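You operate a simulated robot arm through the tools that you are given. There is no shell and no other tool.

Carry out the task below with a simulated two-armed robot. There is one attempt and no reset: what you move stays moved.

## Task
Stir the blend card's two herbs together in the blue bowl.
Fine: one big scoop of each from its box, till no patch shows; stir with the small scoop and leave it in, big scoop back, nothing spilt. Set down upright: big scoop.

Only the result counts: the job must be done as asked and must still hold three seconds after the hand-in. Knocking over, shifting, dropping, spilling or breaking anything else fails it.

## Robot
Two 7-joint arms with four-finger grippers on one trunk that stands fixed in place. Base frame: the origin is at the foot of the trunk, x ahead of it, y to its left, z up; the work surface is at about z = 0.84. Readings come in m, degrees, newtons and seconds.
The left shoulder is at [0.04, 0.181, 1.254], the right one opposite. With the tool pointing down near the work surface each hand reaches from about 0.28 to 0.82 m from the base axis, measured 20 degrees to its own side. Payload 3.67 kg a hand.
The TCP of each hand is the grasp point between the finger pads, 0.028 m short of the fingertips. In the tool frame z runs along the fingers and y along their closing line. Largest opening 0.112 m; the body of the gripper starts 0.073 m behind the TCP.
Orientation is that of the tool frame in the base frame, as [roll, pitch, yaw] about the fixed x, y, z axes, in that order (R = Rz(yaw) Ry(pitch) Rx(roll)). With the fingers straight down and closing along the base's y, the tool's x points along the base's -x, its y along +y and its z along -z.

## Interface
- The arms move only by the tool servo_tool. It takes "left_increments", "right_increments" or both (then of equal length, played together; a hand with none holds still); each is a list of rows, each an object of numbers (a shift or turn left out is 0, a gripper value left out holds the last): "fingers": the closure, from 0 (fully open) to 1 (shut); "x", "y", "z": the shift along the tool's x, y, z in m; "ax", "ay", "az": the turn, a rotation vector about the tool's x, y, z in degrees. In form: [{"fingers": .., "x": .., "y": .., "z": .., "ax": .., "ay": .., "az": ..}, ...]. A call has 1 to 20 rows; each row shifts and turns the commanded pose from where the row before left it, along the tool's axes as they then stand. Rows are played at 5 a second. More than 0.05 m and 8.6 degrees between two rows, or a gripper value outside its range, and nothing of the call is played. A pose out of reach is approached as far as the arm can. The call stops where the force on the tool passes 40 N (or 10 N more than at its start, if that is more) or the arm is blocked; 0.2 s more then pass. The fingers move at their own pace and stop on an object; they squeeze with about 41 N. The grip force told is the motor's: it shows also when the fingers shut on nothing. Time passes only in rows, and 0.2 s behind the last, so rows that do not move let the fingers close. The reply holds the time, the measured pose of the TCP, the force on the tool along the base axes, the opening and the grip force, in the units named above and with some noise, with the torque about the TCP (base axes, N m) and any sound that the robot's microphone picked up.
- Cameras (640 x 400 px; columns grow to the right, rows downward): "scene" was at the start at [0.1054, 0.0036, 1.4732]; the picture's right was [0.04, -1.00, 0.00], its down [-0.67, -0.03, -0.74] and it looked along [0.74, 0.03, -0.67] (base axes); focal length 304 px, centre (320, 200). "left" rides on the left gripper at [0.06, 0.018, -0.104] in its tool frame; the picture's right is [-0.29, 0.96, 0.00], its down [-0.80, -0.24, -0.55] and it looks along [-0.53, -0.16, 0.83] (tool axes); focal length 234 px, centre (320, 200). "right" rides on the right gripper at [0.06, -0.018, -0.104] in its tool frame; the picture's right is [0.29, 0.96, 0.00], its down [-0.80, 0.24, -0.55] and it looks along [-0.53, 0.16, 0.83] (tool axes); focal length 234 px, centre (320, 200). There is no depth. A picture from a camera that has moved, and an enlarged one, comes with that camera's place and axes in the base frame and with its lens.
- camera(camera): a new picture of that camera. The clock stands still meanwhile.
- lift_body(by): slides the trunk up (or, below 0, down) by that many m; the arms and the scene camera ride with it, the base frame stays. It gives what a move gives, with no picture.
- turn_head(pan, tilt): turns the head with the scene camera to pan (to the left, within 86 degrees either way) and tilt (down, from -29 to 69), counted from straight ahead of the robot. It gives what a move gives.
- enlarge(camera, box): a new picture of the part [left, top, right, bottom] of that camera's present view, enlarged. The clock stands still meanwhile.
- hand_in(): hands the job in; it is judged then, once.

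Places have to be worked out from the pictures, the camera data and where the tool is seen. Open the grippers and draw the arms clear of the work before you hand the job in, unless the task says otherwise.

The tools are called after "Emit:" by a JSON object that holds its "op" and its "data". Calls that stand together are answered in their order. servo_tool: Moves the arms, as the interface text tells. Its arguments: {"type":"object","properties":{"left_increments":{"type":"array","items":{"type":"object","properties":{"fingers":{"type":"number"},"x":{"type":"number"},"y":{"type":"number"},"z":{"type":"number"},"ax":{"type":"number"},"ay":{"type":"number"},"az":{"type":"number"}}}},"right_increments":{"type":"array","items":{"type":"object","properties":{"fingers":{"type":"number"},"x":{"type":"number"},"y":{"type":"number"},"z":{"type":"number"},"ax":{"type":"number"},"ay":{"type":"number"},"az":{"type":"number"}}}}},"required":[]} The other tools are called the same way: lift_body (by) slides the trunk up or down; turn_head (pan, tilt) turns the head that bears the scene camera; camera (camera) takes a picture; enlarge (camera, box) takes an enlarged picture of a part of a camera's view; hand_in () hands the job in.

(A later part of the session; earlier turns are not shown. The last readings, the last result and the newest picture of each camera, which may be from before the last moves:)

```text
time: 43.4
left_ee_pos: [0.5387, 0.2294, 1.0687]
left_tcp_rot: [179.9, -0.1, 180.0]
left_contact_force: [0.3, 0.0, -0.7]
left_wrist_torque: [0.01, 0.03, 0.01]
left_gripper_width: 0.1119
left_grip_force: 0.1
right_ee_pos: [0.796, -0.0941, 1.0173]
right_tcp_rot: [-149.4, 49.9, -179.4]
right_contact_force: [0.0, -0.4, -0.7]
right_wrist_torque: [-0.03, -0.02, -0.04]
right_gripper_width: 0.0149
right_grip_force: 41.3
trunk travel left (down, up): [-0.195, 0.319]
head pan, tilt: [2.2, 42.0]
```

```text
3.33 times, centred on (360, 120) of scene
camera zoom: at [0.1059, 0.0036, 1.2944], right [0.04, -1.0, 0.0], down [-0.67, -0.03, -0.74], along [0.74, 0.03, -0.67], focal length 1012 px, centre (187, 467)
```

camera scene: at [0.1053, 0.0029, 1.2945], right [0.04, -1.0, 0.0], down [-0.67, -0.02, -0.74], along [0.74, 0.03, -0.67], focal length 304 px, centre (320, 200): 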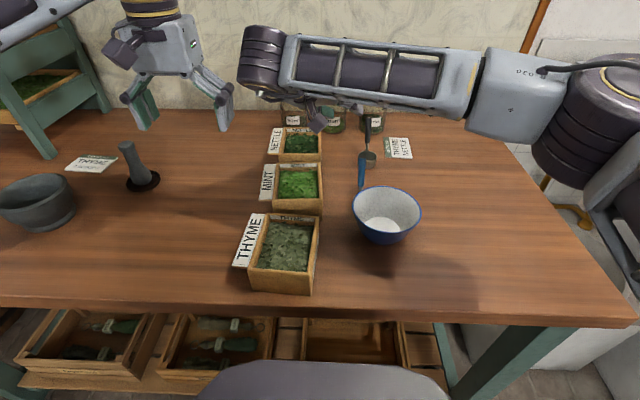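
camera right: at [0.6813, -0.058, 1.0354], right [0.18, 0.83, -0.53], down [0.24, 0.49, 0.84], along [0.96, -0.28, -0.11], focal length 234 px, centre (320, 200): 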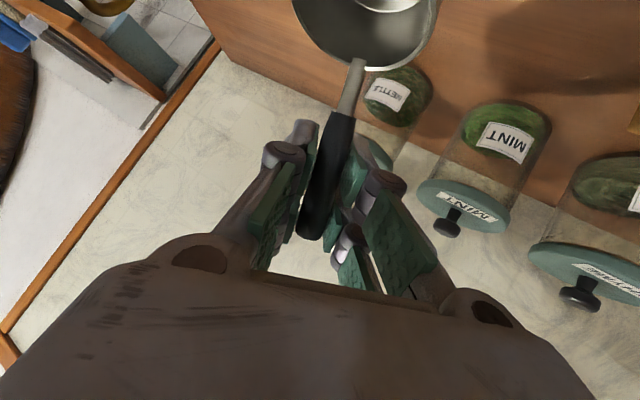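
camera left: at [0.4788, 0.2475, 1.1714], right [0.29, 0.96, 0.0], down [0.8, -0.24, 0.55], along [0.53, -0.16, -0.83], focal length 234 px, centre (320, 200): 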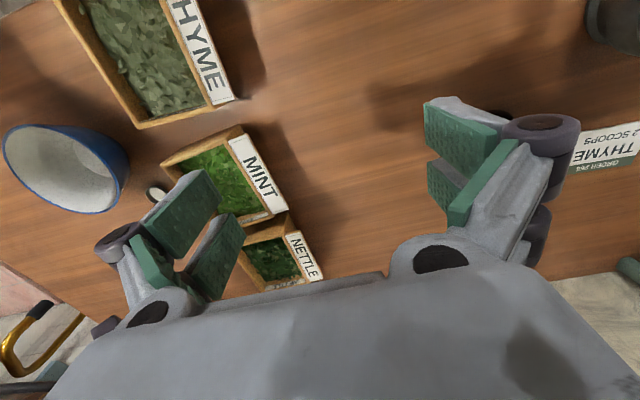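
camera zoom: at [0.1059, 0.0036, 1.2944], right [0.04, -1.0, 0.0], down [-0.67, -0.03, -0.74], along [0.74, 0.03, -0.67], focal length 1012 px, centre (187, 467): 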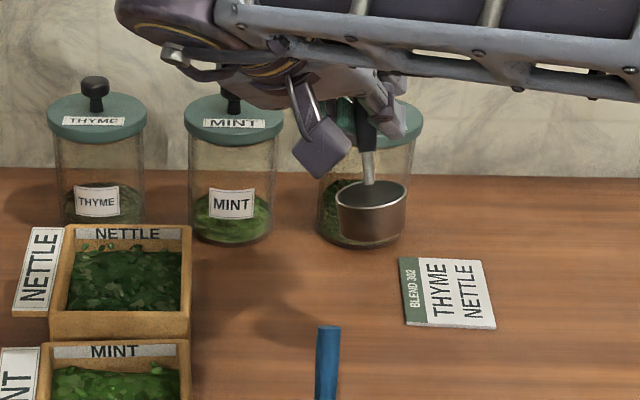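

The scoop is held level with no slip; its cup rim centre is at about (0.74, -0.094, 0.973). I'll yaw the hand 30° left and carry the empty scoop over the nettle box.

Emit:
{"op": "servo_tool", "data": {"right_increments": [{"ax": -5.75, "ay": -2.45, "az": -4.15}, {"ax": -5.75, "ay": -2.45, "az": -4.15}, {"ax": -5.75, "ay": -2.45, "az": -4.15}, {"ax": -5.75, "ay": -2.45, "az": -4.15}, {"x": -0.015, "y": 0.0366, "z": -0.0015}, {"x": -0.015, "y": 0.0366, "z": -0.0015}, {"x": -0.015, "y": 0.0366, "z": -0.0015}, {"x": -0.015, "y": 0.0366, "z": -0.0015}, {"x": -0.015, "y": 0.0366, "z": -0.0015}, {}]}}

Emit:
{"op": "camera", "data": {"camera": "right"}}

Emit:
{"op": "camera", "data": {"camera": "scene"}}

Emit:
{"op": "enlarge", "data": {"camera": "scene", "box": [240, 60, 360, 180]}}

```text
time: 45.6
left_ee_pos: [0.5382, 0.229, 1.0688]
left_tcp_rot: [-180.0, 0.1, -180.0]
left_contact_force: [0.7, 0.2, 0.1]
left_wrist_torque: [0.03, -0.01, -0.01]
left_gripper_width: 0.112
left_grip_force: 0.0
right_ee_pos: [0.8124, 0.1041, 1.0187]
right_tcp_rot: [-149.5, 50.0, -149.5]
right_contact_force: [0.4, 0.6, -0.7]
right_wrist_torque: [0.03, -0.02, 0.03]
right_gripper_width: 0.0152
right_grip_force: 41.1
trunk travel left (down, up): [-0.195, 0.319]
head pan, tilt: [2.2, 42.0]
```

```text
taken
camera right: at [0.6953, 0.078, 1.0362], right [-0.26, 0.81, -0.53], down [-0.04, 0.54, 0.84], along [0.97, 0.24, -0.11], focal length 234 px, centre (320, 200)
```

right: 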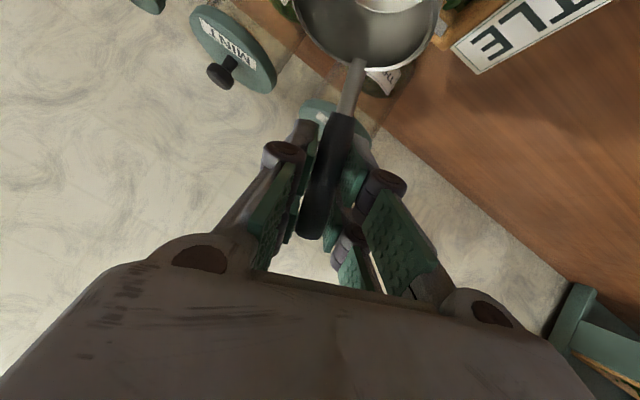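

```text
taken
camera scene: at [0.1056, 0.0025, 1.2945], right [0.04, -1.0, 0.0], down [-0.67, -0.02, -0.74], along [0.74, 0.03, -0.67], focal length 304 px, centre (320, 200)
```

scene: 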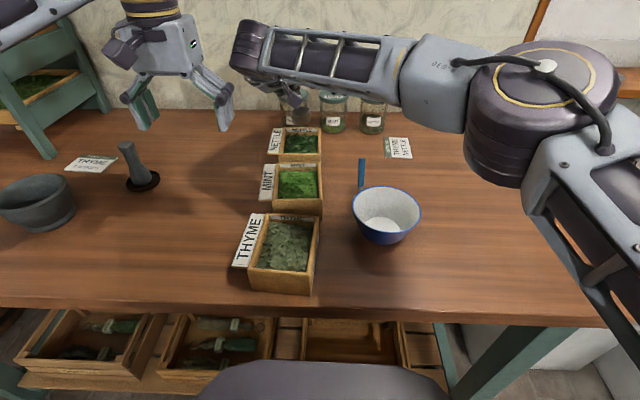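

```text
3.33 times, centred on (300, 120) of scene
camera zoom: at [0.1056, 0.0025, 1.2945], right [0.04, -1.0, 0.0], down [-0.67, -0.02, -0.74], along [0.74, 0.03, -0.67], focal length 1012 px, centre (387, 467)
```

zoom: 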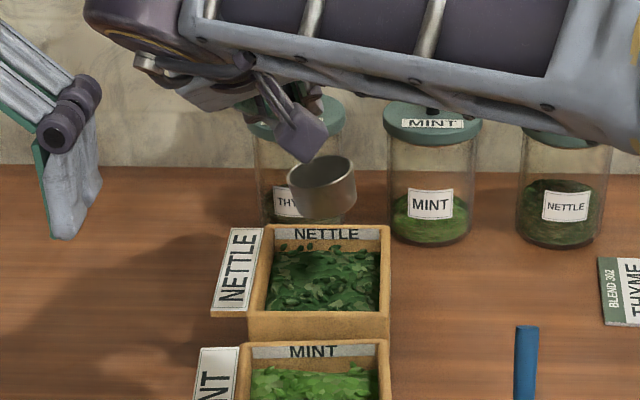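

The cup is centred over the nettle box at (0.765, 0.074), and the herb surface is at about z=0.883. I'll tilt the cup 40° toward -y and lower it to just above the herb, then check clearances.

Emit:
{"op": "servo_tool", "data": {"right_increments": [{"ax": -4.43, "ay": -0.83, "az": 6.61}, {"ax": -4.43, "ay": -0.83, "az": 6.61}, {"ax": -4.43, "ay": -0.83, "az": 6.61}, {"ax": -4.43, "ay": -0.83, "az": 6.61}, {"ax": -4.43, "ay": -0.83, "az": 6.61}, {"x": -0.0146, "y": -0.0288, "z": -0.0134}, {"x": 0.0186, "y": -0.0083, "z": 0.0114}, {"x": 0.0186, "y": -0.0083, "z": 0.0114}, {}]}}

Emit:
{"op": "enlarge", "data": {"camera": "scene", "box": [240, 60, 360, 180]}}

Emit:
{"op": "camera", "data": {"camera": "right"}}

Emit:
{"op": "enlarge", "data": {"camera": "left", "box": [120, 120, 360, 300]}}

```text
time: 47.6
left_ee_pos: [0.5389, 0.2303, 1.0694]
left_tcp_rot: [179.9, -0.1, 179.9]
left_contact_force: [0.5, 0.3, -0.1]
left_wrist_torque: [-0.01, 0.03, 0.03]
left_gripper_width: 0.112
left_grip_force: 0.1
right_ee_pos: [0.8131, 0.0703, 0.9782]
right_tcp_rot: [144.1, 52.9, 156.3]
right_contact_force: [-0.4, 1.2, 0.3]
right_wrist_torque: [-0.06, -0.02, 0.04]
right_gripper_width: 0.0151
right_grip_force: 41.1
trunk travel left (down, up): [-0.195, 0.319]
head pan, tilt: [2.2, 42.0]
```

```text
3.33 times, centred on (300, 120) of scene
camera zoom: at [0.1051, 0.0038, 1.2945], right [0.04, -1.0, 0.0], down [-0.67, -0.03, -0.74], along [0.74, 0.03, -0.67], focal length 1012 px, centre (387, 467)
```

zoom: 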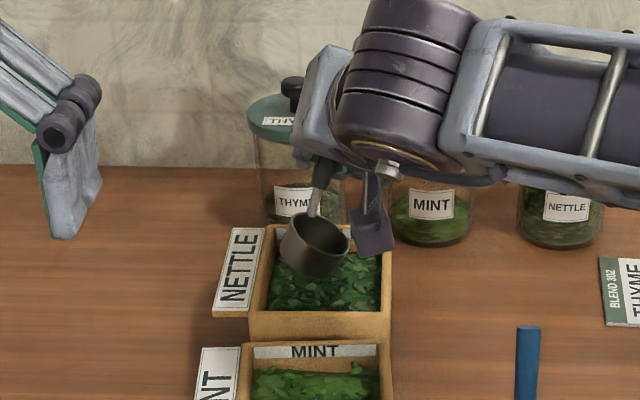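

```text
taken
camera right: at [0.695, 0.0381, 0.9752], right [-0.26, 0.96, 0.11], down [-0.04, -0.12, 0.99], along [0.97, 0.25, 0.07], focal length 234 px, centre (320, 200)
```

right: 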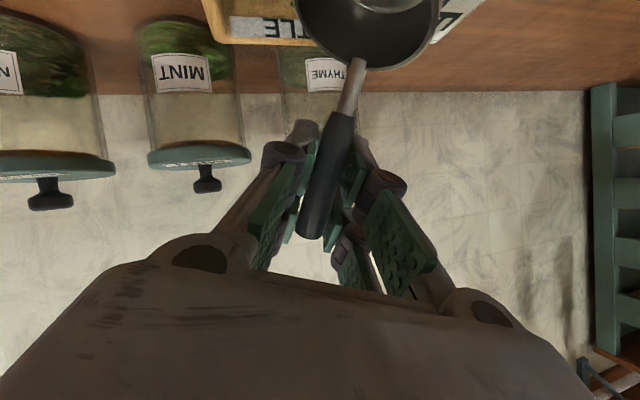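

```text
2.22 times, centred on (240, 210) of left
camera zoom: at [0.4781, 0.2477, 1.1718], right [0.29, 0.96, 0.0], down [0.8, -0.24, 0.55], along [0.53, -0.16, -0.83], focal length 520 px, centre (498, 178)
```

zoom: 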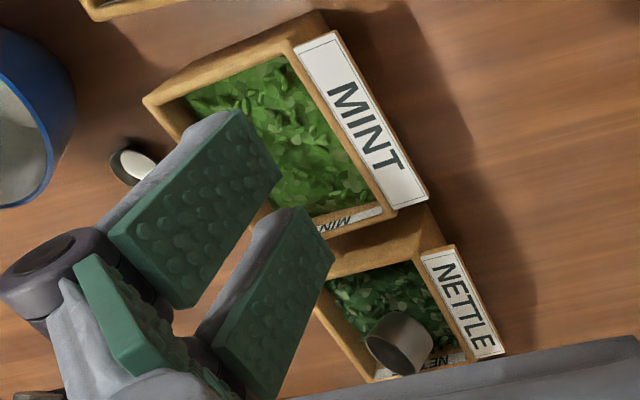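

The cup is in place and the hand camera's cube clears the rim. I'll descend into the herb in small steps, watching the force.

Emit:
{"op": "servo_tool", "data": {"right_increments": [{"x": 0.008, "y": -0.0035, "z": 0.0049}, {"x": 0.008, "y": -0.0035, "z": 0.0049}, {"x": 0.008, "y": -0.0035, "z": 0.0049}, {"x": 0.0056, "y": -0.0025, "z": 0.0034}, {}]}}

Emit:
{"op": "enlarge", "data": {"camera": "scene", "box": [250, 90, 350, 170]}}

Emit:
{"op": "camera", "data": {"camera": "right"}}

```text
time: 48.8
left_ee_pos: [0.5384, 0.2297, 1.0686]
left_tcp_rot: [180.0, 0.0, -180.0]
left_contact_force: [-0.1, 0.2, -0.6]
left_wrist_torque: [0.01, -0.03, 0.01]
left_gripper_width: 0.1119
left_grip_force: 0.0
right_ee_pos: [0.8126, 0.0687, 0.944]
right_tcp_rot: [144.1, 52.9, 156.3]
right_contact_force: [0.4, -0.5, 0.0]
right_wrist_torque: [0.0, -0.02, 0.0]
right_gripper_width: 0.0151
right_grip_force: 40.9
trunk travel left (down, up): [-0.195, 0.319]
head pan, tilt: [2.2, 42.0]
```

```text
5.00 times, centred on (300, 130) of scene
camera zoom: at [0.1054, 0.0036, 1.2945], right [0.04, -1.0, 0.0], down [-0.67, -0.03, -0.74], along [0.74, 0.03, -0.67], focal length 1518 px, centre (420, 550)
```

zoom: 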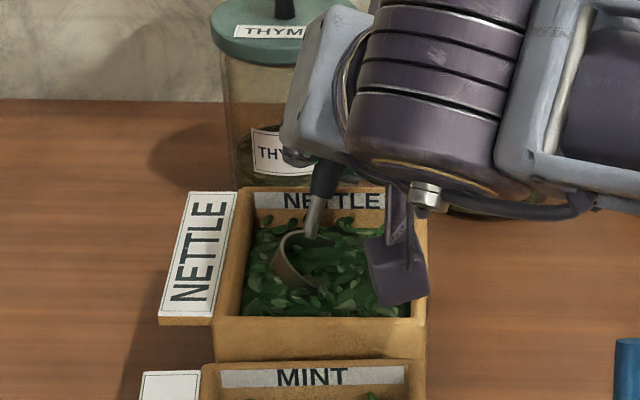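

```text
taken
camera right: at [0.6951, 0.0382, 0.9399], right [-0.26, 0.96, 0.11], down [-0.04, -0.12, 0.99], along [0.97, 0.25, 0.07], focal length 234 px, centre (320, 200)
```

right: 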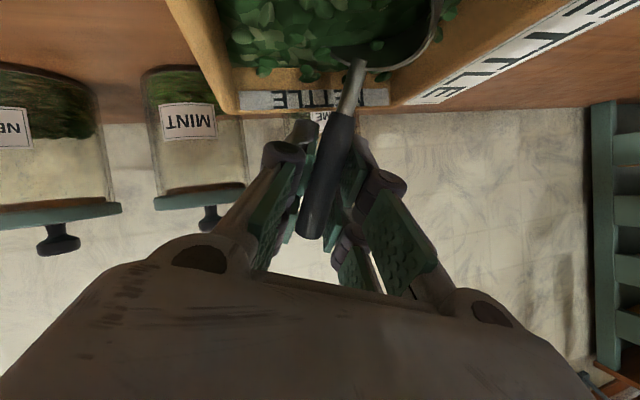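

No resistance; the mouth is well below the herb surface. I'll sweep toward -y and level the cup as it advances, then lift out.

Emit:
{"op": "servo_tool", "data": {"right_increments": [{"x": -0.0006, "y": -0.0091, "z": -0.0015}, {"x": 0.0012, "y": 0.0059, "z": 0.0015, "ax": 4.43, "ay": 0.83, "az": -6.61}, {"x": 0.002, "y": 0.0058, "z": 0.0021, "ax": 4.43, "ay": 0.83, "az": -6.61}, {"x": 0.0023, "y": 0.0058, "z": 0.0022, "ax": 4.43, "ay": 0.83, "az": -6.61}, {"x": 0.0031, "y": 0.006, "z": 0.0028, "ax": 4.43, "ay": 0.83, "az": -6.61}, {"x": 0.0023, "y": 0.0067, "z": 0.0024, "ax": 4.43, "ay": 0.83, "az": -6.61}, {}, {}]}}

Emit:
{"op": "enlarge", "data": {"camera": "scene", "box": [250, 90, 350, 170]}}

```text
time: 50.6
left_ee_pos: [0.5377, 0.2304, 1.0684]
left_tcp_rot: [-179.9, 0.0, 180.0]
left_contact_force: [0.2, -0.3, 0.5]
left_wrist_torque: [0.03, 0.0, 0.0]
left_gripper_width: 0.112
left_grip_force: 0.1
right_ee_pos: [0.8113, 0.0914, 0.9268]
right_tcp_rot: [-149.4, 49.9, -149.5]
right_contact_force: [0.8, 0.1, -0.7]
right_wrist_torque: [0.01, -0.01, 0.0]
right_gripper_width: 0.0151
right_grip_force: 41.1
trunk travel left (down, up): [-0.195, 0.319]
head pan, tilt: [2.2, 42.0]
```

```text
5.00 times, centred on (300, 130) of scene
camera zoom: at [0.105, 0.0038, 1.2945], right [0.04, -1.0, 0.0], down [-0.67, -0.03, -0.74], along [0.74, 0.03, -0.67], focal length 1518 px, centre (420, 550)
```

zoom: 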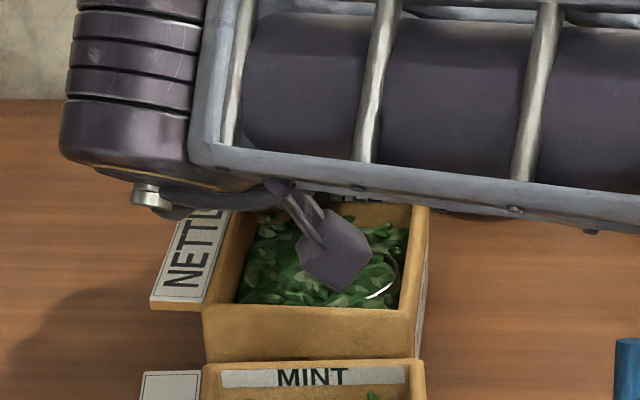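

The nettle box may have shifted slightly in this view. I'll lift the scoop straight up slowly and check the box and the fill.

Emit:
{"op": "servo_tool", "data": {"right_increments": [{"x": -0.0115, "y": -0.0049, "z": -0.0083}, {"x": -0.0115, "y": -0.0049, "z": -0.0083}, {"x": -0.0153, "y": -0.0065, "z": -0.0111}, {"x": -0.0153, "y": -0.0065, "z": -0.0111}, {"x": -0.0153, "y": -0.0065, "z": -0.0111}, {}]}}

Emit:
{"op": "enlarge", "data": {"camera": "scene", "box": [250, 90, 350, 170]}}

Emit:
{"op": "camera", "data": {"camera": "right"}}

Emit:
{"op": "enlarge", "data": {"camera": "left", "box": [120, 120, 360, 300]}}

```text
time: 52.0
left_ee_pos: [0.5385, 0.2297, 1.0679]
left_tcp_rot: [-179.9, 0.0, -180.0]
left_contact_force: [-0.2, -0.7, -0.3]
left_wrist_torque: [0.01, 0.01, -0.02]
left_gripper_width: 0.112
left_grip_force: 0.1
right_ee_pos: [0.8121, 0.0912, 1.0192]
right_tcp_rot: [-149.5, 50.0, -149.4]
right_contact_force: [-0.7, 0.6, 0.1]
right_wrist_torque: [0.02, -0.01, 0.04]
right_gripper_width: 0.0151
right_grip_force: 41.1
trunk travel left (down, up): [-0.195, 0.319]
head pan, tilt: [2.2, 42.0]
```

```text
5.00 times, centred on (300, 130) of scene
camera zoom: at [0.1057, 0.0037, 1.2945], right [0.04, -1.0, 0.0], down [-0.67, -0.03, -0.74], along [0.74, 0.03, -0.67], focal length 1518 px, centre (420, 550)
```

zoom: 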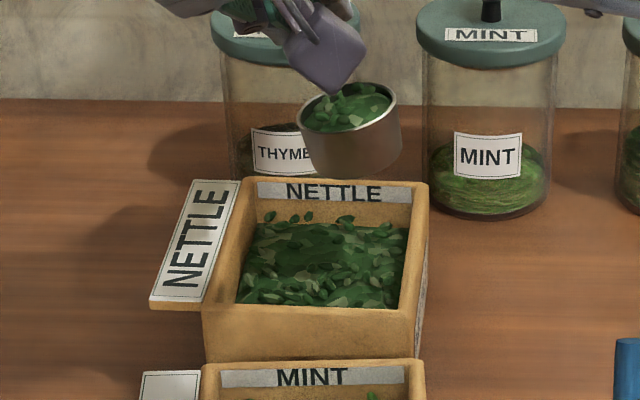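

```text
taken
camera right: at [0.6949, 0.066, 1.0368], right [-0.26, 0.81, -0.53], down [-0.04, 0.54, 0.84], along [0.97, 0.24, -0.11], focal length 234 px, centre (320, 200)
```

right: 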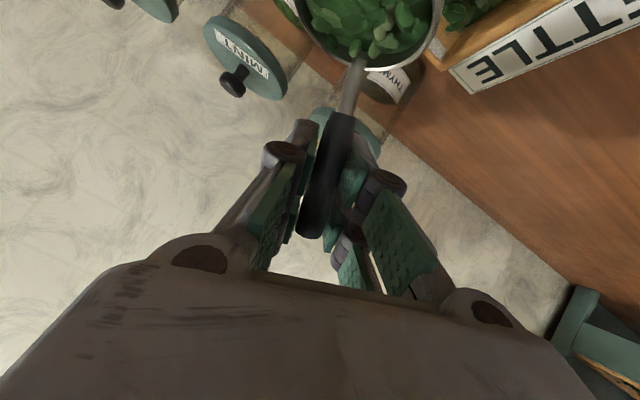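

```text
2.22 times, centred on (240, 210) of left
camera zoom: at [0.4786, 0.2476, 1.1715], right [0.29, 0.96, 0.0], down [0.8, -0.24, 0.55], along [0.53, -0.16, -0.83], focal length 520 px, centre (498, 178)
```

zoom: 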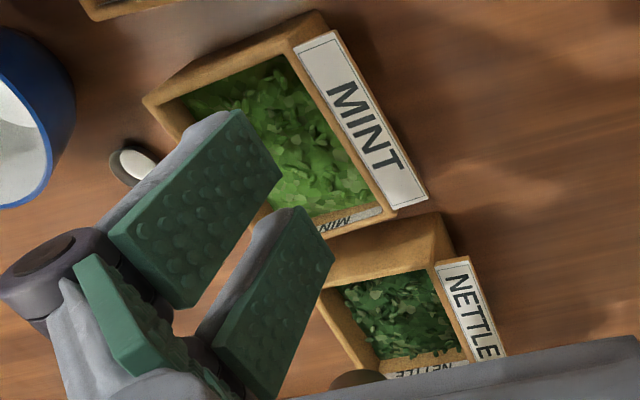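

The scoop is nicely filled with nettle. The box was nudged about 7 mm because a fingertip brushed its far wall, so I'll keep the fingers higher at the thyme box. Next I raise and carry the level scoop to the bowl.

Emit:
{"op": "servo_tool", "data": {"right_increments": [{"x": -0.0153, "y": -0.0065, "z": -0.0111}, {"x": -0.023, "y": -0.0098, "z": -0.0166}, {"x": 0.0156, "y": -0.0081, "z": -0.0167}, {"x": 0.0156, "y": -0.0081, "z": -0.0167}, {"x": 0.0156, "y": -0.0081, "z": -0.0167}, {"x": 0.0156, "y": -0.0081, "z": -0.0167}, {"x": 0.0156, "y": -0.0081, "z": -0.0167}, {"x": 0.0156, "y": -0.0081, "z": -0.0167}, {"x": 0.0156, "y": -0.0081, "z": -0.0167}, {"x": 0.0156, "y": -0.0081, "z": -0.0167}, {"x": 0.0156, "y": -0.0081, "z": -0.0167}, {"x": 0.0156, "y": -0.0081, "z": -0.0167}, {"x": 0.0156, "y": -0.0081, "z": -0.0167}, {"x": 0.0156, "y": -0.0081, "z": -0.0167}, {"x": 0.0156, "y": -0.0081, "z": -0.0167}, {"x": 0.0156, "y": -0.0081, "z": -0.0167}, {}, {}]}}

Emit:
{"op": "camera", "data": {"camera": "scene"}}

Emit:
{"op": "camera", "data": {"camera": "right"}}

Emit:
{"op": "camera", "data": {"camera": "left"}}

```text
time: 55.8
left_ee_pos: [0.539, 0.229, 1.0677]
left_tcp_rot: [180.0, 0.0, 180.0]
left_contact_force: [0.2, 1.2, 0.6]
left_wrist_torque: [0.0, -0.03, -0.02]
left_gripper_width: 0.112
left_grip_force: 0.1
right_ee_pos: [0.5088, -0.0632, 1.0672]
right_tcp_rot: [-149.6, 50.0, -149.5]
right_contact_force: [0.5, 0.8, -0.9]
right_wrist_torque: [0.02, -0.01, 0.02]
right_gripper_width: 0.0154
right_grip_force: 41.1
trunk travel left (down, up): [-0.195, 0.319]
head pan, tilt: [2.2, 42.0]
```

```text
taken
camera scene: at [0.1051, 0.0034, 1.2945], right [0.04, -1.0, 0.0], down [-0.67, -0.03, -0.74], along [0.74, 0.03, -0.67], focal length 304 px, centre (320, 200)
```

scene: 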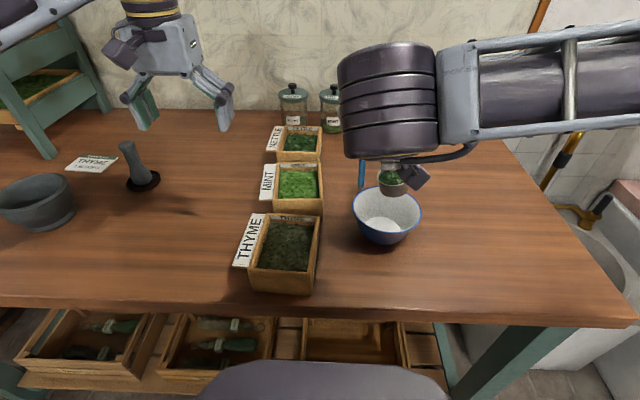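

```text
taken
camera right: at [0.3921, -0.0888, 1.0857], right [-0.26, 0.81, -0.53], down [-0.04, 0.54, 0.84], along [0.97, 0.24, -0.11], focal length 234 px, centre (320, 200)
```

right: 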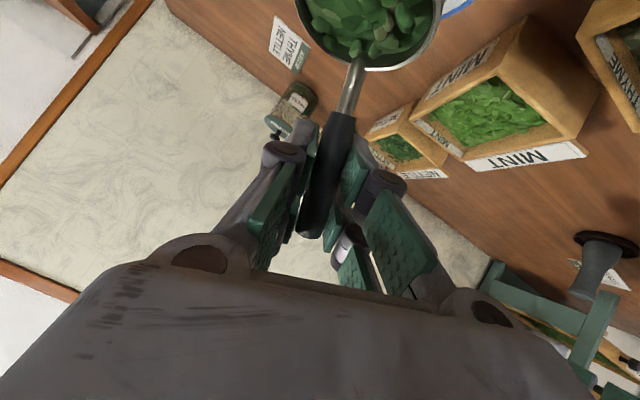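

```text
taken
camera left: at [0.4781, 0.2473, 1.1719], right [0.29, 0.96, 0.0], down [0.8, -0.24, 0.55], along [0.53, -0.16, -0.83], focal length 234 px, centre (320, 200)
```

left: 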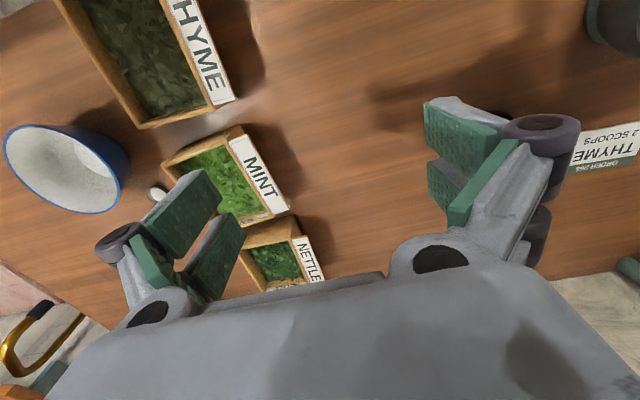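

The scoop arrived still full. I'll enlarge to confirm the bowl's location with this lower camera.

Emit:
{"op": "enlarge", "data": {"camera": "scene", "box": [330, 150, 440, 260]}}

Emit:
{"op": "enlarge", "data": {"camera": "left", "box": [0, 100, 160, 240]}}

```text
3.64 times, centred on (385, 205) of scene
camera zoom: at [0.1051, 0.0034, 1.2945], right [0.04, -1.0, 0.0], down [-0.67, -0.03, -0.74], along [0.74, 0.03, -0.67], focal length 1104 px, centre (84, 182)
```

zoom: 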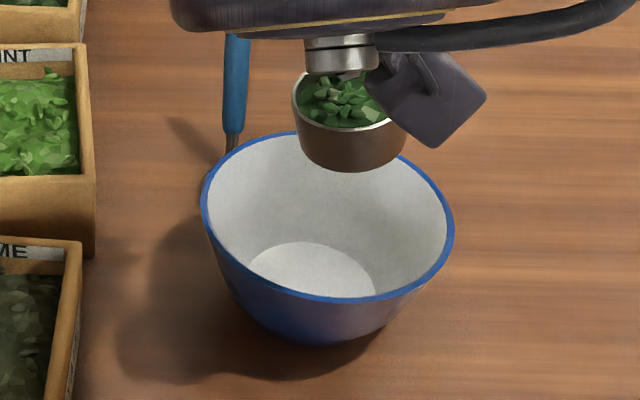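

```text
2.86 times, centred on (80, 170) of left
camera zoom: at [0.4781, 0.2473, 1.1719], right [0.29, 0.96, 0.0], down [0.8, -0.24, 0.55], along [0.53, -0.16, -0.83], focal length 669 px, centre (1006, 286)
```

zoom: 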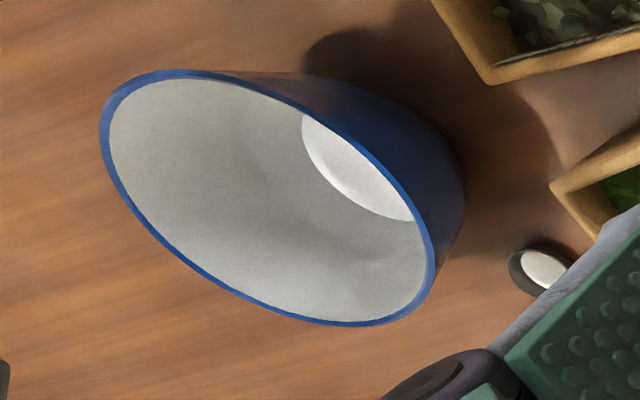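

Comparing pictures shows the bowl was pushed from (0.461, -0.092) to about (0.518, -0.103) when the arm drifted during the blocked roll test. I'll restore it while it's still empty. First I park the loaded scoop, level, to the right.

Emit:
{"op": "servo_tool", "data": {"right_increments": [{"x": 0.0067, "y": -0.0264, "z": 0.0012}, {"x": 0.0067, "y": -0.0264, "z": 0.0012}, {"x": 0.0067, "y": -0.0264, "z": 0.0012}, {"x": 0.0067, "y": -0.0264, "z": 0.0012}, {"x": 0.0067, "y": -0.0264, "z": 0.0012}, {"x": 0.0067, "y": -0.0264, "z": 0.0012}, {"x": 0.0067, "y": -0.0264, "z": 0.0012}, {"x": 0.0067, "y": -0.0264, "z": 0.0012}, {}]}}

Emit:
{"op": "enlarge", "data": {"camera": "scene", "box": [330, 150, 440, 260]}}

Emit:
{"op": "camera", "data": {"camera": "scene"}}

```text
time: 57.8
left_ee_pos: [0.5384, 0.2306, 1.0672]
left_tcp_rot: [179.9, 0.0, -180.0]
left_contact_force: [-0.2, 0.8, 0.0]
left_wrist_torque: [-0.01, 0.0, 0.03]
left_gripper_width: 0.1121
left_grip_force: 0.1
right_ee_pos: [0.5116, -0.2796, 1.091]
right_tcp_rot: [-149.4, 49.9, -149.5]
right_contact_force: [-0.3, -0.4, 0.0]
right_wrist_torque: [0.04, -0.01, -0.02]
right_gripper_width: 0.0151
right_grip_force: 41.0
trunk travel left (down, up): [-0.195, 0.319]
head pan, tilt: [2.2, 42.0]
```

```text
3.64 times, centred on (385, 205) of scene
camera zoom: at [0.1058, 0.0042, 1.2945], right [0.04, -1.0, 0.0], down [-0.67, -0.03, -0.74], along [0.74, 0.03, -0.67], focal length 1104 px, centre (84, 182)
```

zoom: 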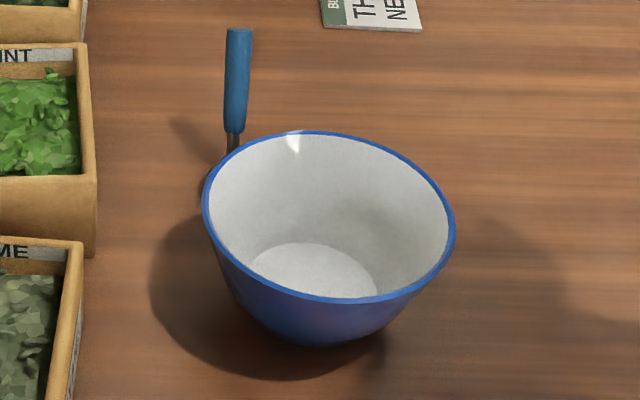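

```text
taken
camera scene: at [0.1058, 0.0042, 1.2945], right [0.04, -1.0, 0.0], down [-0.67, -0.03, -0.74], along [0.74, 0.03, -0.67], focal length 304 px, centre (320, 200)
```

scene: 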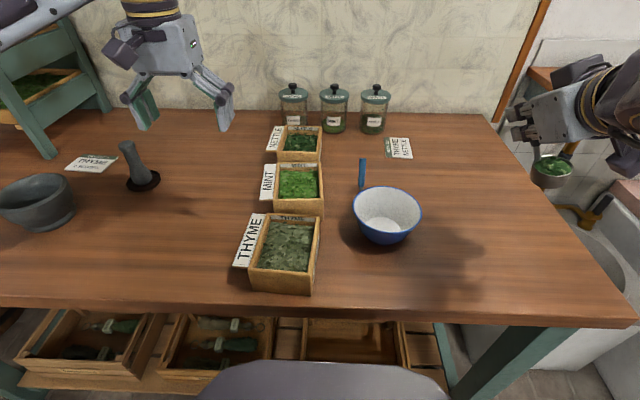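

The bowl now sits close to the small scoop at about (0.518, -0.103). I'll bring the left hand over the bowl's left rim, tilted 25° to match the wall and with the fingers partly closed.

Emit:
{"op": "servo_tool", "data": {"left_increments": [{"ax": 8.33, "fingers": 0.5}, {"ax": 8.33}, {"ax": 8.34}, {"x": 0.0033, "y": -0.0303, "z": 0.02}, {"x": 0.0033, "y": -0.0303, "z": 0.02}, {"x": 0.0033, "y": -0.0303, "z": 0.02}, {"x": 0.0033, "y": -0.0303, "z": 0.02}, {"x": 0.0033, "y": -0.0303, "z": 0.02}, {"x": 0.0033, "y": -0.0303, "z": 0.02}, {}]}}

Emit:
{"op": "camera", "data": {"camera": "left"}}

Emit:
{"op": "enlarge", "data": {"camera": "scene", "box": [310, 130, 460, 260]}}

```text
time: 60.0
left_ee_pos: [0.5183, 0.015, 1.0367]
left_tcp_rot: [-154.9, 0.0, -179.9]
left_contact_force: [0.1, 0.7, -0.1]
left_wrist_torque: [-0.05, 0.02, 0.02]
left_gripper_width: 0.0559
left_grip_force: 0.1
right_ee_pos: [0.5091, -0.2807, 1.0904]
right_tcp_rot: [-149.5, 50.0, -149.3]
right_contact_force: [0.5, -0.1, -0.3]
right_wrist_torque: [0.0, -0.03, 0.02]
right_gripper_width: 0.0153
right_grip_force: 41.0
trunk travel left (down, up): [-0.195, 0.319]
head pan, tilt: [2.2, 42.0]
```

```text
taken
camera left: at [0.4584, 0.0746, 1.1222], right [0.29, 0.87, -0.41], down [0.8, 0.02, 0.6], along [0.53, -0.5, -0.69], focal length 234 px, centre (320, 200)
```

left: 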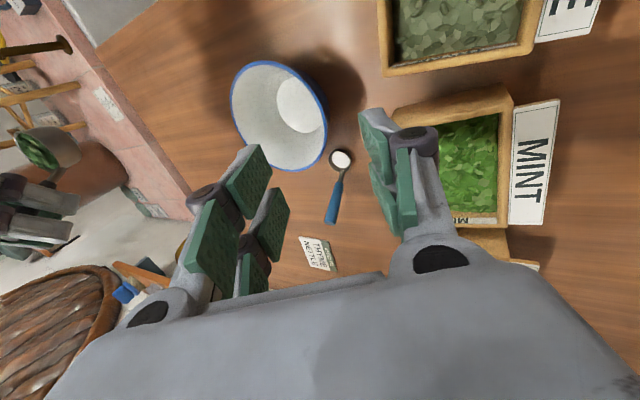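

```text
3.08 times, centred on (385, 195) of scene
camera zoom: at [0.1052, 0.0044, 1.2945], right [0.04, -1.0, 0.0], down [-0.67, -0.03, -0.74], along [0.74, 0.03, -0.67], focal length 934 px, centre (120, 215)
```

zoom: 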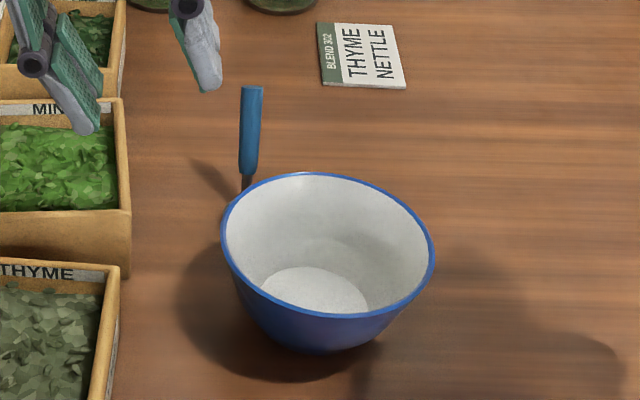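

The bowl's centre is confirmed at about (0.517, -0.10). I'll advance so the fingers straddle the left rim, fingertips about 2 cm below it.

Emit:
{"op": "servo_tool", "data": {"left_increments": [{"y": 0.0061, "z": 0.033}, {"z": 0.033}, {"z": 0.033}, {"z": 0.02}, {}]}}

Emit:
{"op": "camera", "data": {"camera": "left"}}

Emit:
{"op": "enlarge", "data": {"camera": "scene", "box": [310, 130, 460, 260]}}

```text
time: 61.2
left_ee_pos: [0.5184, -0.0301, 0.9263]
left_tcp_rot: [-155.0, -0.1, 180.0]
left_contact_force: [-0.7, 0.4, -0.2]
left_wrist_torque: [0.01, 0.02, -0.02]
left_gripper_width: 0.0561
left_grip_force: 0.1
right_ee_pos: [0.51, -0.2809, 1.0914]
right_tcp_rot: [-149.4, 50.0, -149.5]
right_contact_force: [-0.7, -0.5, -0.5]
right_wrist_torque: [0.0, -0.02, -0.03]
right_gripper_width: 0.0149
right_grip_force: 40.6
trunk travel left (down, up): [-0.195, 0.319]
head pan, tilt: [2.2, 42.0]
```

```text
taken
camera left: at [0.4582, 0.0297, 1.0124], right [0.29, 0.87, -0.41], down [0.8, 0.02, 0.6], along [0.53, -0.5, -0.69], focal length 234 px, centre (320, 200)
```

left: 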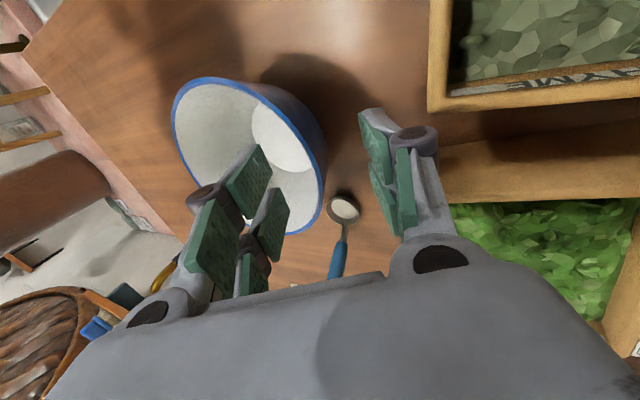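

```text
3.08 times, centred on (385, 195) of scene
camera zoom: at [0.1052, 0.0035, 1.2945], right [0.04, -1.0, 0.0], down [-0.67, -0.03, -0.74], along [0.74, 0.03, -0.67], focal length 934 px, centre (120, 215)
```

zoom: 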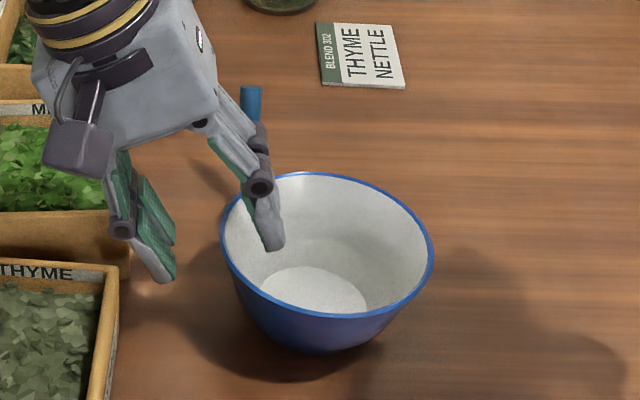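

The fingers straddle the left wall. I'll go 1 cm deeper and close.

Emit:
{"op": "servo_tool", "data": {"left_increments": [{"z": 0.01}, {"fingers": 1.0}, {}, {}, {}]}}

Emit:
{"op": "enlarge", "data": {"camera": "scene", "box": [310, 130, 460, 260]}}

```text
time: 62.4
left_ee_pos: [0.5185, -0.0334, 0.9167]
left_tcp_rot: [-155.0, 0.0, 179.9]
left_contact_force: [-0.6, -1.1, 2.6]
left_wrist_torque: [-0.07, 0.06, 0.02]
left_gripper_width: 0.0102
left_grip_force: 41.3
right_ee_pos: [0.5096, -0.2807, 1.0904]
right_tcp_rot: [-149.6, 50.0, -149.5]
right_contact_force: [-0.7, 0.2, -0.9]
right_wrist_torque: [0.01, 0.0, -0.01]
right_gripper_width: 0.0151
right_grip_force: 41.1
trunk travel left (down, up): [-0.195, 0.319]
head pan, tilt: [2.2, 42.0]
```

```text
3.08 times, centred on (385, 195) of scene
camera zoom: at [0.1051, 0.0033, 1.2945], right [0.04, -1.0, 0.0], down [-0.67, -0.03, -0.74], along [0.74, 0.03, -0.67], focal length 934 px, centre (120, 215)
```

zoom: 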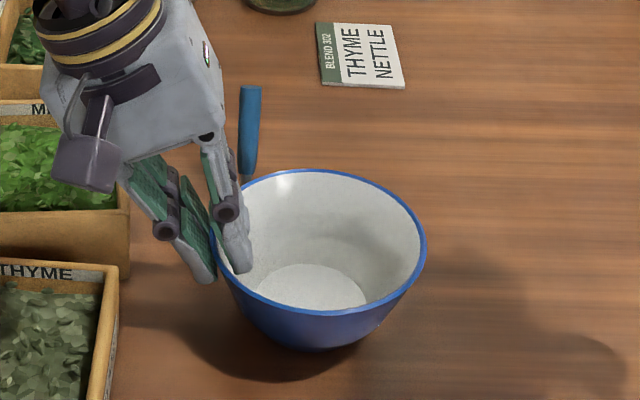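

The bowl is gripped firmly at 10 mm width. I'll slide it slowly back toward its original place, -0.057 in x and +0.004 in y.

Emit:
{"op": "servo_tool", "data": {"left_increments": [{"x": 0.0057, "y": 0.0006, "z": -0.0003}, {"x": 0.0095, "y": 0.0006, "z": -0.0003}, {"x": 0.0095, "y": 0.0006, "z": -0.0003}, {"x": 0.0095, "y": 0.0006, "z": -0.0003}, {"x": 0.0095, "y": 0.0006, "z": -0.0003}, {"x": 0.0095, "y": 0.0006, "z": -0.0002}, {"x": 0.0038}, {}]}}

Emit:
{"op": "enlarge", "data": {"camera": "scene", "box": [310, 130, 460, 260]}}

```text
time: 64.2
left_ee_pos: [0.4609, -0.032, 0.9178]
left_tcp_rot: [-155.0, 0.0, -180.0]
left_contact_force: [3.6, 0.6, 3.5]
left_wrist_torque: [0.06, -0.23, 0.11]
left_gripper_width: 0.0102
left_grip_force: 40.7
right_ee_pos: [0.5096, -0.2809, 1.0905]
right_tcp_rot: [-149.5, 50.0, -149.4]
right_contact_force: [0.6, -0.1, -1.0]
right_wrist_torque: [-0.04, -0.03, -0.01]
right_gripper_width: 0.0151
right_grip_force: 41.1
trunk travel left (down, up): [-0.195, 0.319]
head pan, tilt: [2.2, 42.0]
```

```text
3.08 times, centred on (385, 195) of scene
camera zoom: at [0.1054, 0.0036, 1.2945], right [0.04, -1.0, 0.0], down [-0.67, -0.03, -0.74], along [0.74, 0.03, -0.67], focal length 934 px, centre (120, 215)
```

zoom: 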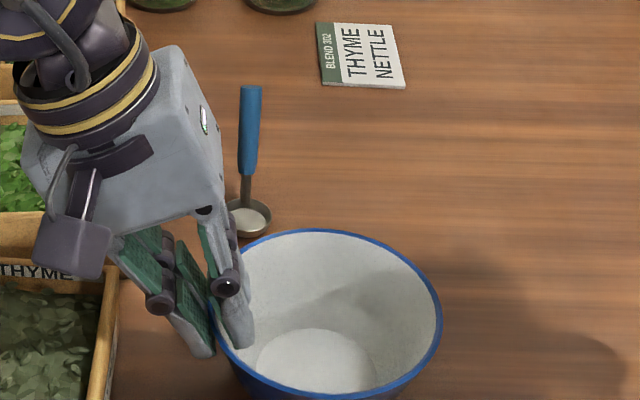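

The bowl is back near (0.461, -0.092). I'll release gently, back the left hand out along its axis and return it to a clear position on the left.

Emit:
{"op": "servo_tool", "data": {"left_increments": [{"fingers": 0.65}, {}, {"z": -0.02}, {"z": -0.03}, {"z": -0.035}, {"z": -0.035}, {"y": 0.03, "z": -0.02}, {"y": 0.04, "z": -0.02}, {"y": 0.04, "z": -0.02}, {"y": 0.04, "z": -0.02}, {"y": 0.04, "z": -0.02}, {"y": 0.04, "z": -0.02}, {}]}}

Emit:
{"op": "camera", "data": {"camera": "scene"}}

Emit:
{"op": "enlarge", "data": {"camera": "scene", "box": [320, 170, 440, 290]}}

Emit:
{"op": "camera", "data": {"camera": "left"}}

```text
time: 67.0
left_ee_pos: [0.4599, 0.2787, 1.037]
left_tcp_rot: [-155.0, 0.0, -180.0]
left_contact_force: [0.9, -1.1, 0.1]
left_wrist_torque: [0.03, 0.04, 0.02]
left_gripper_width: 0.0394
left_grip_force: 0.0
right_ee_pos: [0.5094, -0.2822, 1.0906]
right_tcp_rot: [-149.5, 50.0, -149.5]
right_contact_force: [0.1, -1.0, -0.6]
right_wrist_torque: [0.02, -0.02, -0.01]
right_gripper_width: 0.0149
right_grip_force: 40.8
trunk travel left (down, up): [-0.195, 0.319]
head pan, tilt: [2.2, 42.0]
```

```text
taken
camera scene: at [0.1056, 0.0027, 1.2945], right [0.04, -1.0, 0.0], down [-0.67, -0.02, -0.74], along [0.74, 0.03, -0.67], focal length 304 px, centre (320, 200)
```

scene: 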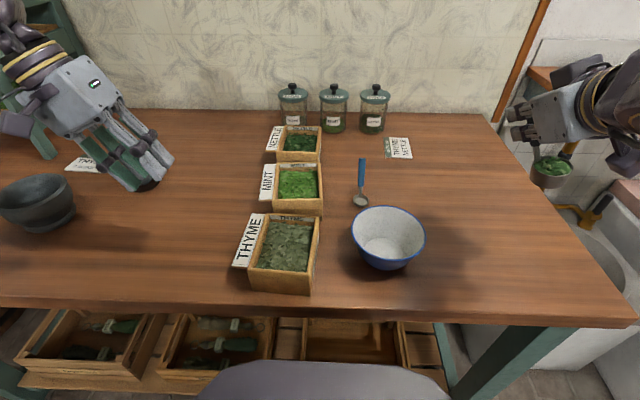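

```text
3.33 times, centred on (380, 230) of scene
camera zoom: at [0.1056, 0.0027, 1.2945], right [0.04, -1.0, 0.0], down [-0.67, -0.02, -0.74], along [0.74, 0.03, -0.67], focal length 1012 px, centre (120, 100)
```

zoom: 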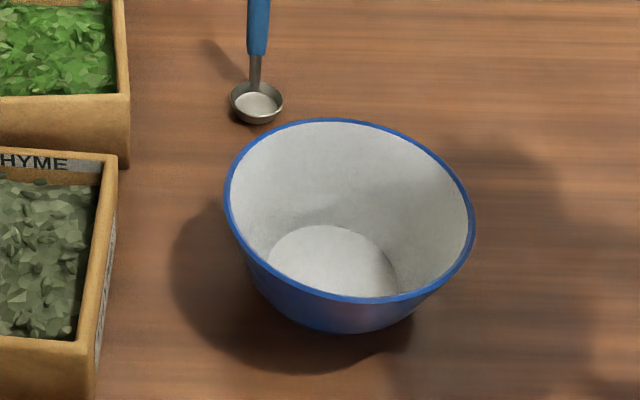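

```text
taken
camera left: at [0.4, 0.3392, 1.123], right [0.29, 0.87, -0.4], down [0.8, 0.02, 0.6], along [0.53, -0.5, -0.69], focal length 234 px, centre (320, 200)
```

left: 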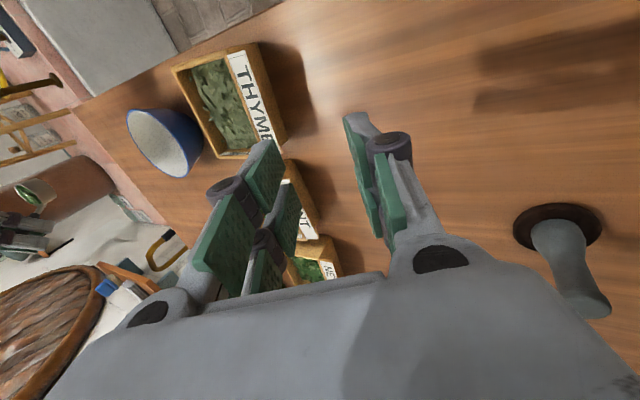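

The bowl's centre is now about (0.461, -0.101), within 1 cm of where it began. I'll bring the loaded scoop back over it and lower it.

Emit:
{"op": "servo_tool", "data": {"right_increments": [{"x": -0.0089, "y": 0.0255, "z": -0.0027}, {"x": -0.0089, "y": 0.0255, "z": -0.0027}, {"x": -0.0089, "y": 0.0255, "z": -0.0027}, {"x": -0.0089, "y": 0.0255, "z": -0.0027}, {"x": -0.0089, "y": 0.0255, "z": -0.0027}, {"x": -0.0089, "y": 0.0255, "z": -0.0027}, {"x": -0.0089, "y": 0.0255, "z": -0.0027}, {"x": -0.0089, "y": 0.0255, "z": -0.0027}, {"x": 0.0204, "y": 0.0087, "z": 0.0148}, {"x": 0.0204, "y": 0.0087, "z": 0.0148}, {"x": 0.0204, "y": 0.0087, "z": 0.0148}, {}]}}

Emit:
{"op": "enlarge", "data": {"camera": "scene", "box": [310, 150, 460, 290]}}

Emit:
{"op": "camera", "data": {"camera": "left"}}

```text
time: 69.6
left_ee_pos: [0.4592, 0.2787, 1.0367]
left_tcp_rot: [-155.0, 0.0, -179.9]
left_contact_force: [0.9, 0.2, -1.0]
left_wrist_torque: [0.0, 0.01, 0.01]
left_gripper_width: 0.0392
left_grip_force: 0.1
right_ee_pos: [0.5098, -0.0617, 1.0101]
right_tcp_rot: [-149.4, 50.1, -149.4]
right_contact_force: [-0.4, -1.0, -0.1]
right_wrist_torque: [0.02, -0.02, 0.03]
right_gripper_width: 0.0153
right_grip_force: 41.3
trunk travel left (down, up): [-0.195, 0.319]
head pan, tilt: [2.2, 42.0]
```

```text
2.86 times, centred on (385, 220) of scene
camera zoom: at [0.1051, 0.0038, 1.2945], right [0.04, -1.0, 0.0], down [-0.67, -0.03, -0.74], along [0.74, 0.03, -0.67], focal length 868 px, centre (134, 143)
```

zoom: 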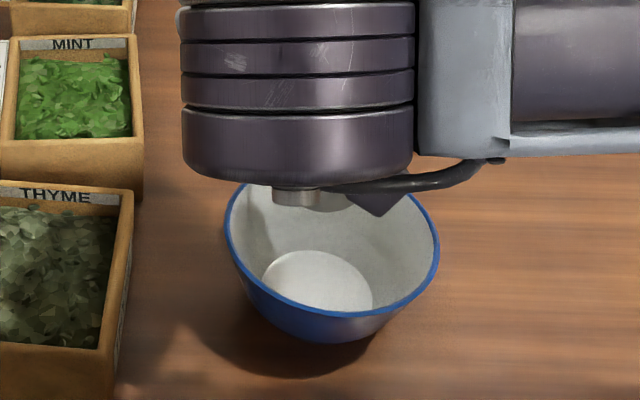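

```text
taken
camera left: at [0.3996, 0.3396, 1.1228], right [0.29, 0.87, -0.41], down [0.8, 0.02, 0.6], along [0.53, -0.5, -0.69], focal length 234 px, centre (320, 200)
```

left: 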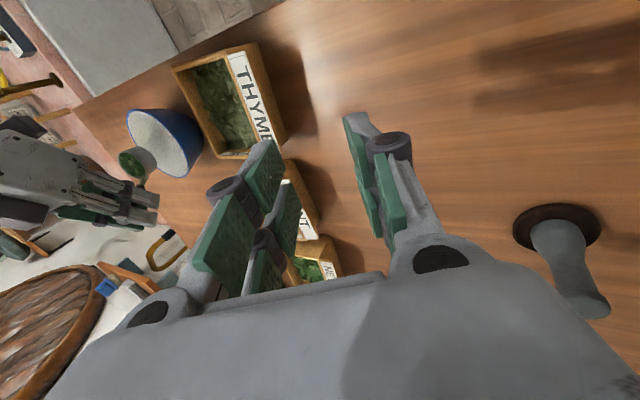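

The loaded scoop is over the bowl with its rim centre at about (0.461, -0.09, 0.966). I'll begin the tilt, pivoting about the cup, and stop halfway to check reach.

Emit:
{"op": "servo_tool", "data": {"right_increments": [{"x": -0.0002, "y": -0.0065, "z": 0.0008, "ax": -4.902, "ay": 0.882, "az": 6.254}, {"x": -0.0002, "y": -0.0065, "z": 0.0008, "ax": -4.902, "ay": 0.882, "az": 6.254}, {"x": -0.0002, "y": -0.0065, "z": 0.0008, "ax": -4.902, "ay": 0.882, "az": 6.254}, {"x": -0.0002, "y": -0.0065, "z": 0.0008, "ax": -4.902, "ay": 0.882, "az": 6.254}, {"x": -0.0002, "y": -0.0065, "z": 0.0008, "ax": -4.902, "ay": 0.882, "az": 6.254}, {"x": -0.0002, "y": -0.0065, "z": 0.0008, "ax": -4.902, "ay": 0.882, "az": 6.254}, {}]}}

Emit:
{"op": "camera", "data": {"camera": "scene"}}

Emit:
{"op": "enlarge", "data": {"camera": "left", "box": [60, 80, 260, 230]}}

```text
time: 71.2
left_ee_pos: [0.4603, 0.2801, 1.0369]
left_tcp_rot: [-154.9, 0.0, -179.9]
left_contact_force: [-1.5, 0.0, 0.2]
left_wrist_torque: [-0.01, 0.01, 0.01]
left_gripper_width: 0.0392
left_grip_force: 0.1
right_ee_pos: [0.5185, -0.0982, 1.0075]
right_tcp_rot: [140.5, 41.1, 157.4]
right_contact_force: [-0.7, 0.5, -0.5]
right_wrist_torque: [-0.01, -0.03, -0.01]
right_gripper_width: 0.015
right_grip_force: 41.2
trunk travel left (down, up): [-0.195, 0.319]
head pan, tilt: [2.2, 42.0]
```

```text
taken
camera scene: at [0.1055, 0.0042, 1.2945], right [0.04, -1.0, 0.0], down [-0.67, -0.03, -0.74], along [0.74, 0.03, -0.67], focal length 304 px, centre (320, 200)
```

scene: 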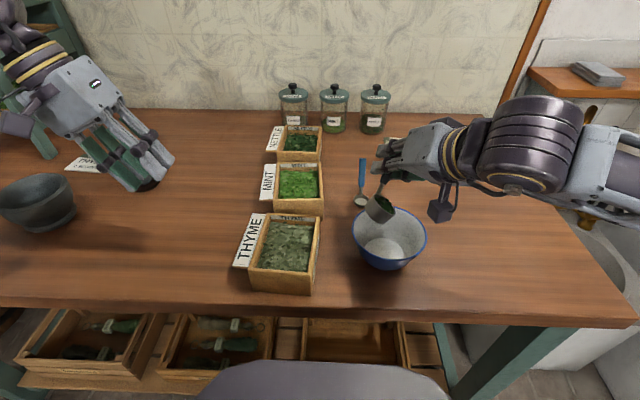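

```text
2.67 times, centred on (160, 155) of left
camera zoom: at [0.3999, 0.34, 1.1225], right [0.29, 0.87, -0.41], down [0.8, 0.02, 0.6], along [0.53, -0.5, -0.69], focal length 624 px, centre (747, 320)
```

zoom: 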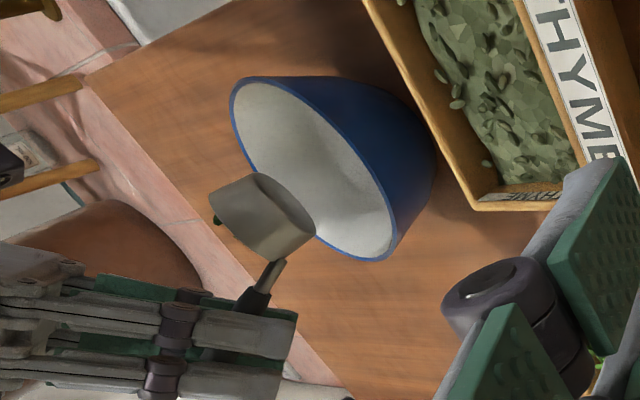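

The reach is good and the lip is right over the bowl centre. I'll continue the tilt to 120°.

Emit:
{"op": "servo_tool", "data": {"right_increments": [{"x": -0.0002, "y": -0.0065, "z": 0.0008, "ax": -4.902, "ay": 0.882, "az": 6.254}, {"x": -0.0002, "y": -0.0065, "z": 0.0008, "ax": -4.902, "ay": 0.882, "az": 6.254}, {"x": -0.0002, "y": -0.0065, "z": 0.0008, "ax": -4.902, "ay": 0.882, "az": 6.254}, {"x": -0.0002, "y": -0.0065, "z": 0.0008, "ax": -4.902, "ay": 0.882, "az": 6.254}, {"x": -0.0002, "y": -0.0065, "z": 0.0008, "ax": -4.902, "ay": 0.882, "az": 6.254}, {}]}}

Emit:
{"op": "enlarge", "data": {"camera": "scene", "box": [310, 150, 460, 290]}}

Emit:
{"op": "enlarge", "data": {"camera": "left", "box": [60, 80, 260, 230]}}

```text
time: 72.6
left_ee_pos: [0.4594, 0.2793, 1.0369]
left_tcp_rot: [-154.9, 0.0, -180.0]
left_contact_force: [0.4, 0.4, 0.3]
left_wrist_torque: [-0.02, 0.0, -0.03]
left_gripper_width: 0.0391
left_grip_force: 0.1
right_ee_pos: [0.5238, -0.1202, 0.9824]
right_tcp_rot: [108.1, 12.9, 141.9]
right_contact_force: [-0.3, 0.3, 0.2]
right_wrist_torque: [-0.02, -0.03, -0.02]
right_gripper_width: 0.0151
right_grip_force: 41.1
trunk travel left (down, up): [-0.195, 0.319]
head pan, tilt: [2.2, 42.0]
```

```text
2.86 times, centred on (385, 220) of scene
camera zoom: at [0.1053, 0.0039, 1.2945], right [0.04, -1.0, 0.0], down [-0.67, -0.03, -0.74], along [0.74, 0.03, -0.67], focal length 868 px, centre (134, 143)
```

zoom: 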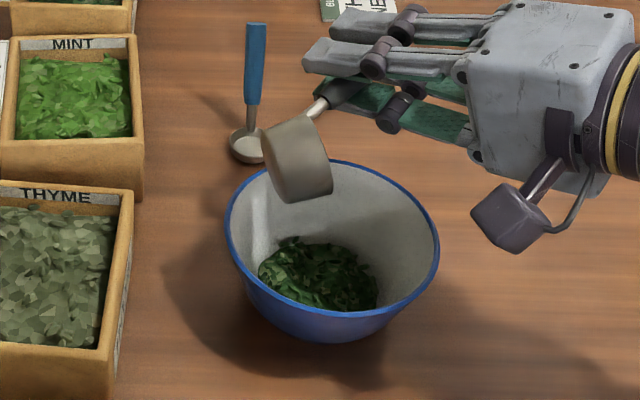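

```text
2.67 times, centred on (160, 155) of left
camera zoom: at [0.3998, 0.3397, 1.1227], right [0.29, 0.87, -0.41], down [0.8, 0.02, 0.6], along [0.53, -0.5, -0.69], focal length 624 px, centre (747, 320)
```

zoom: 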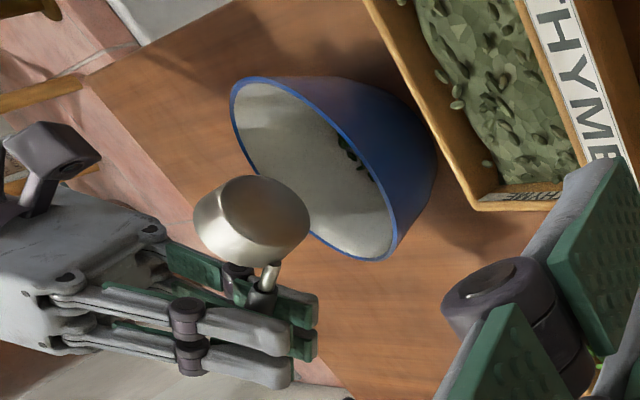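

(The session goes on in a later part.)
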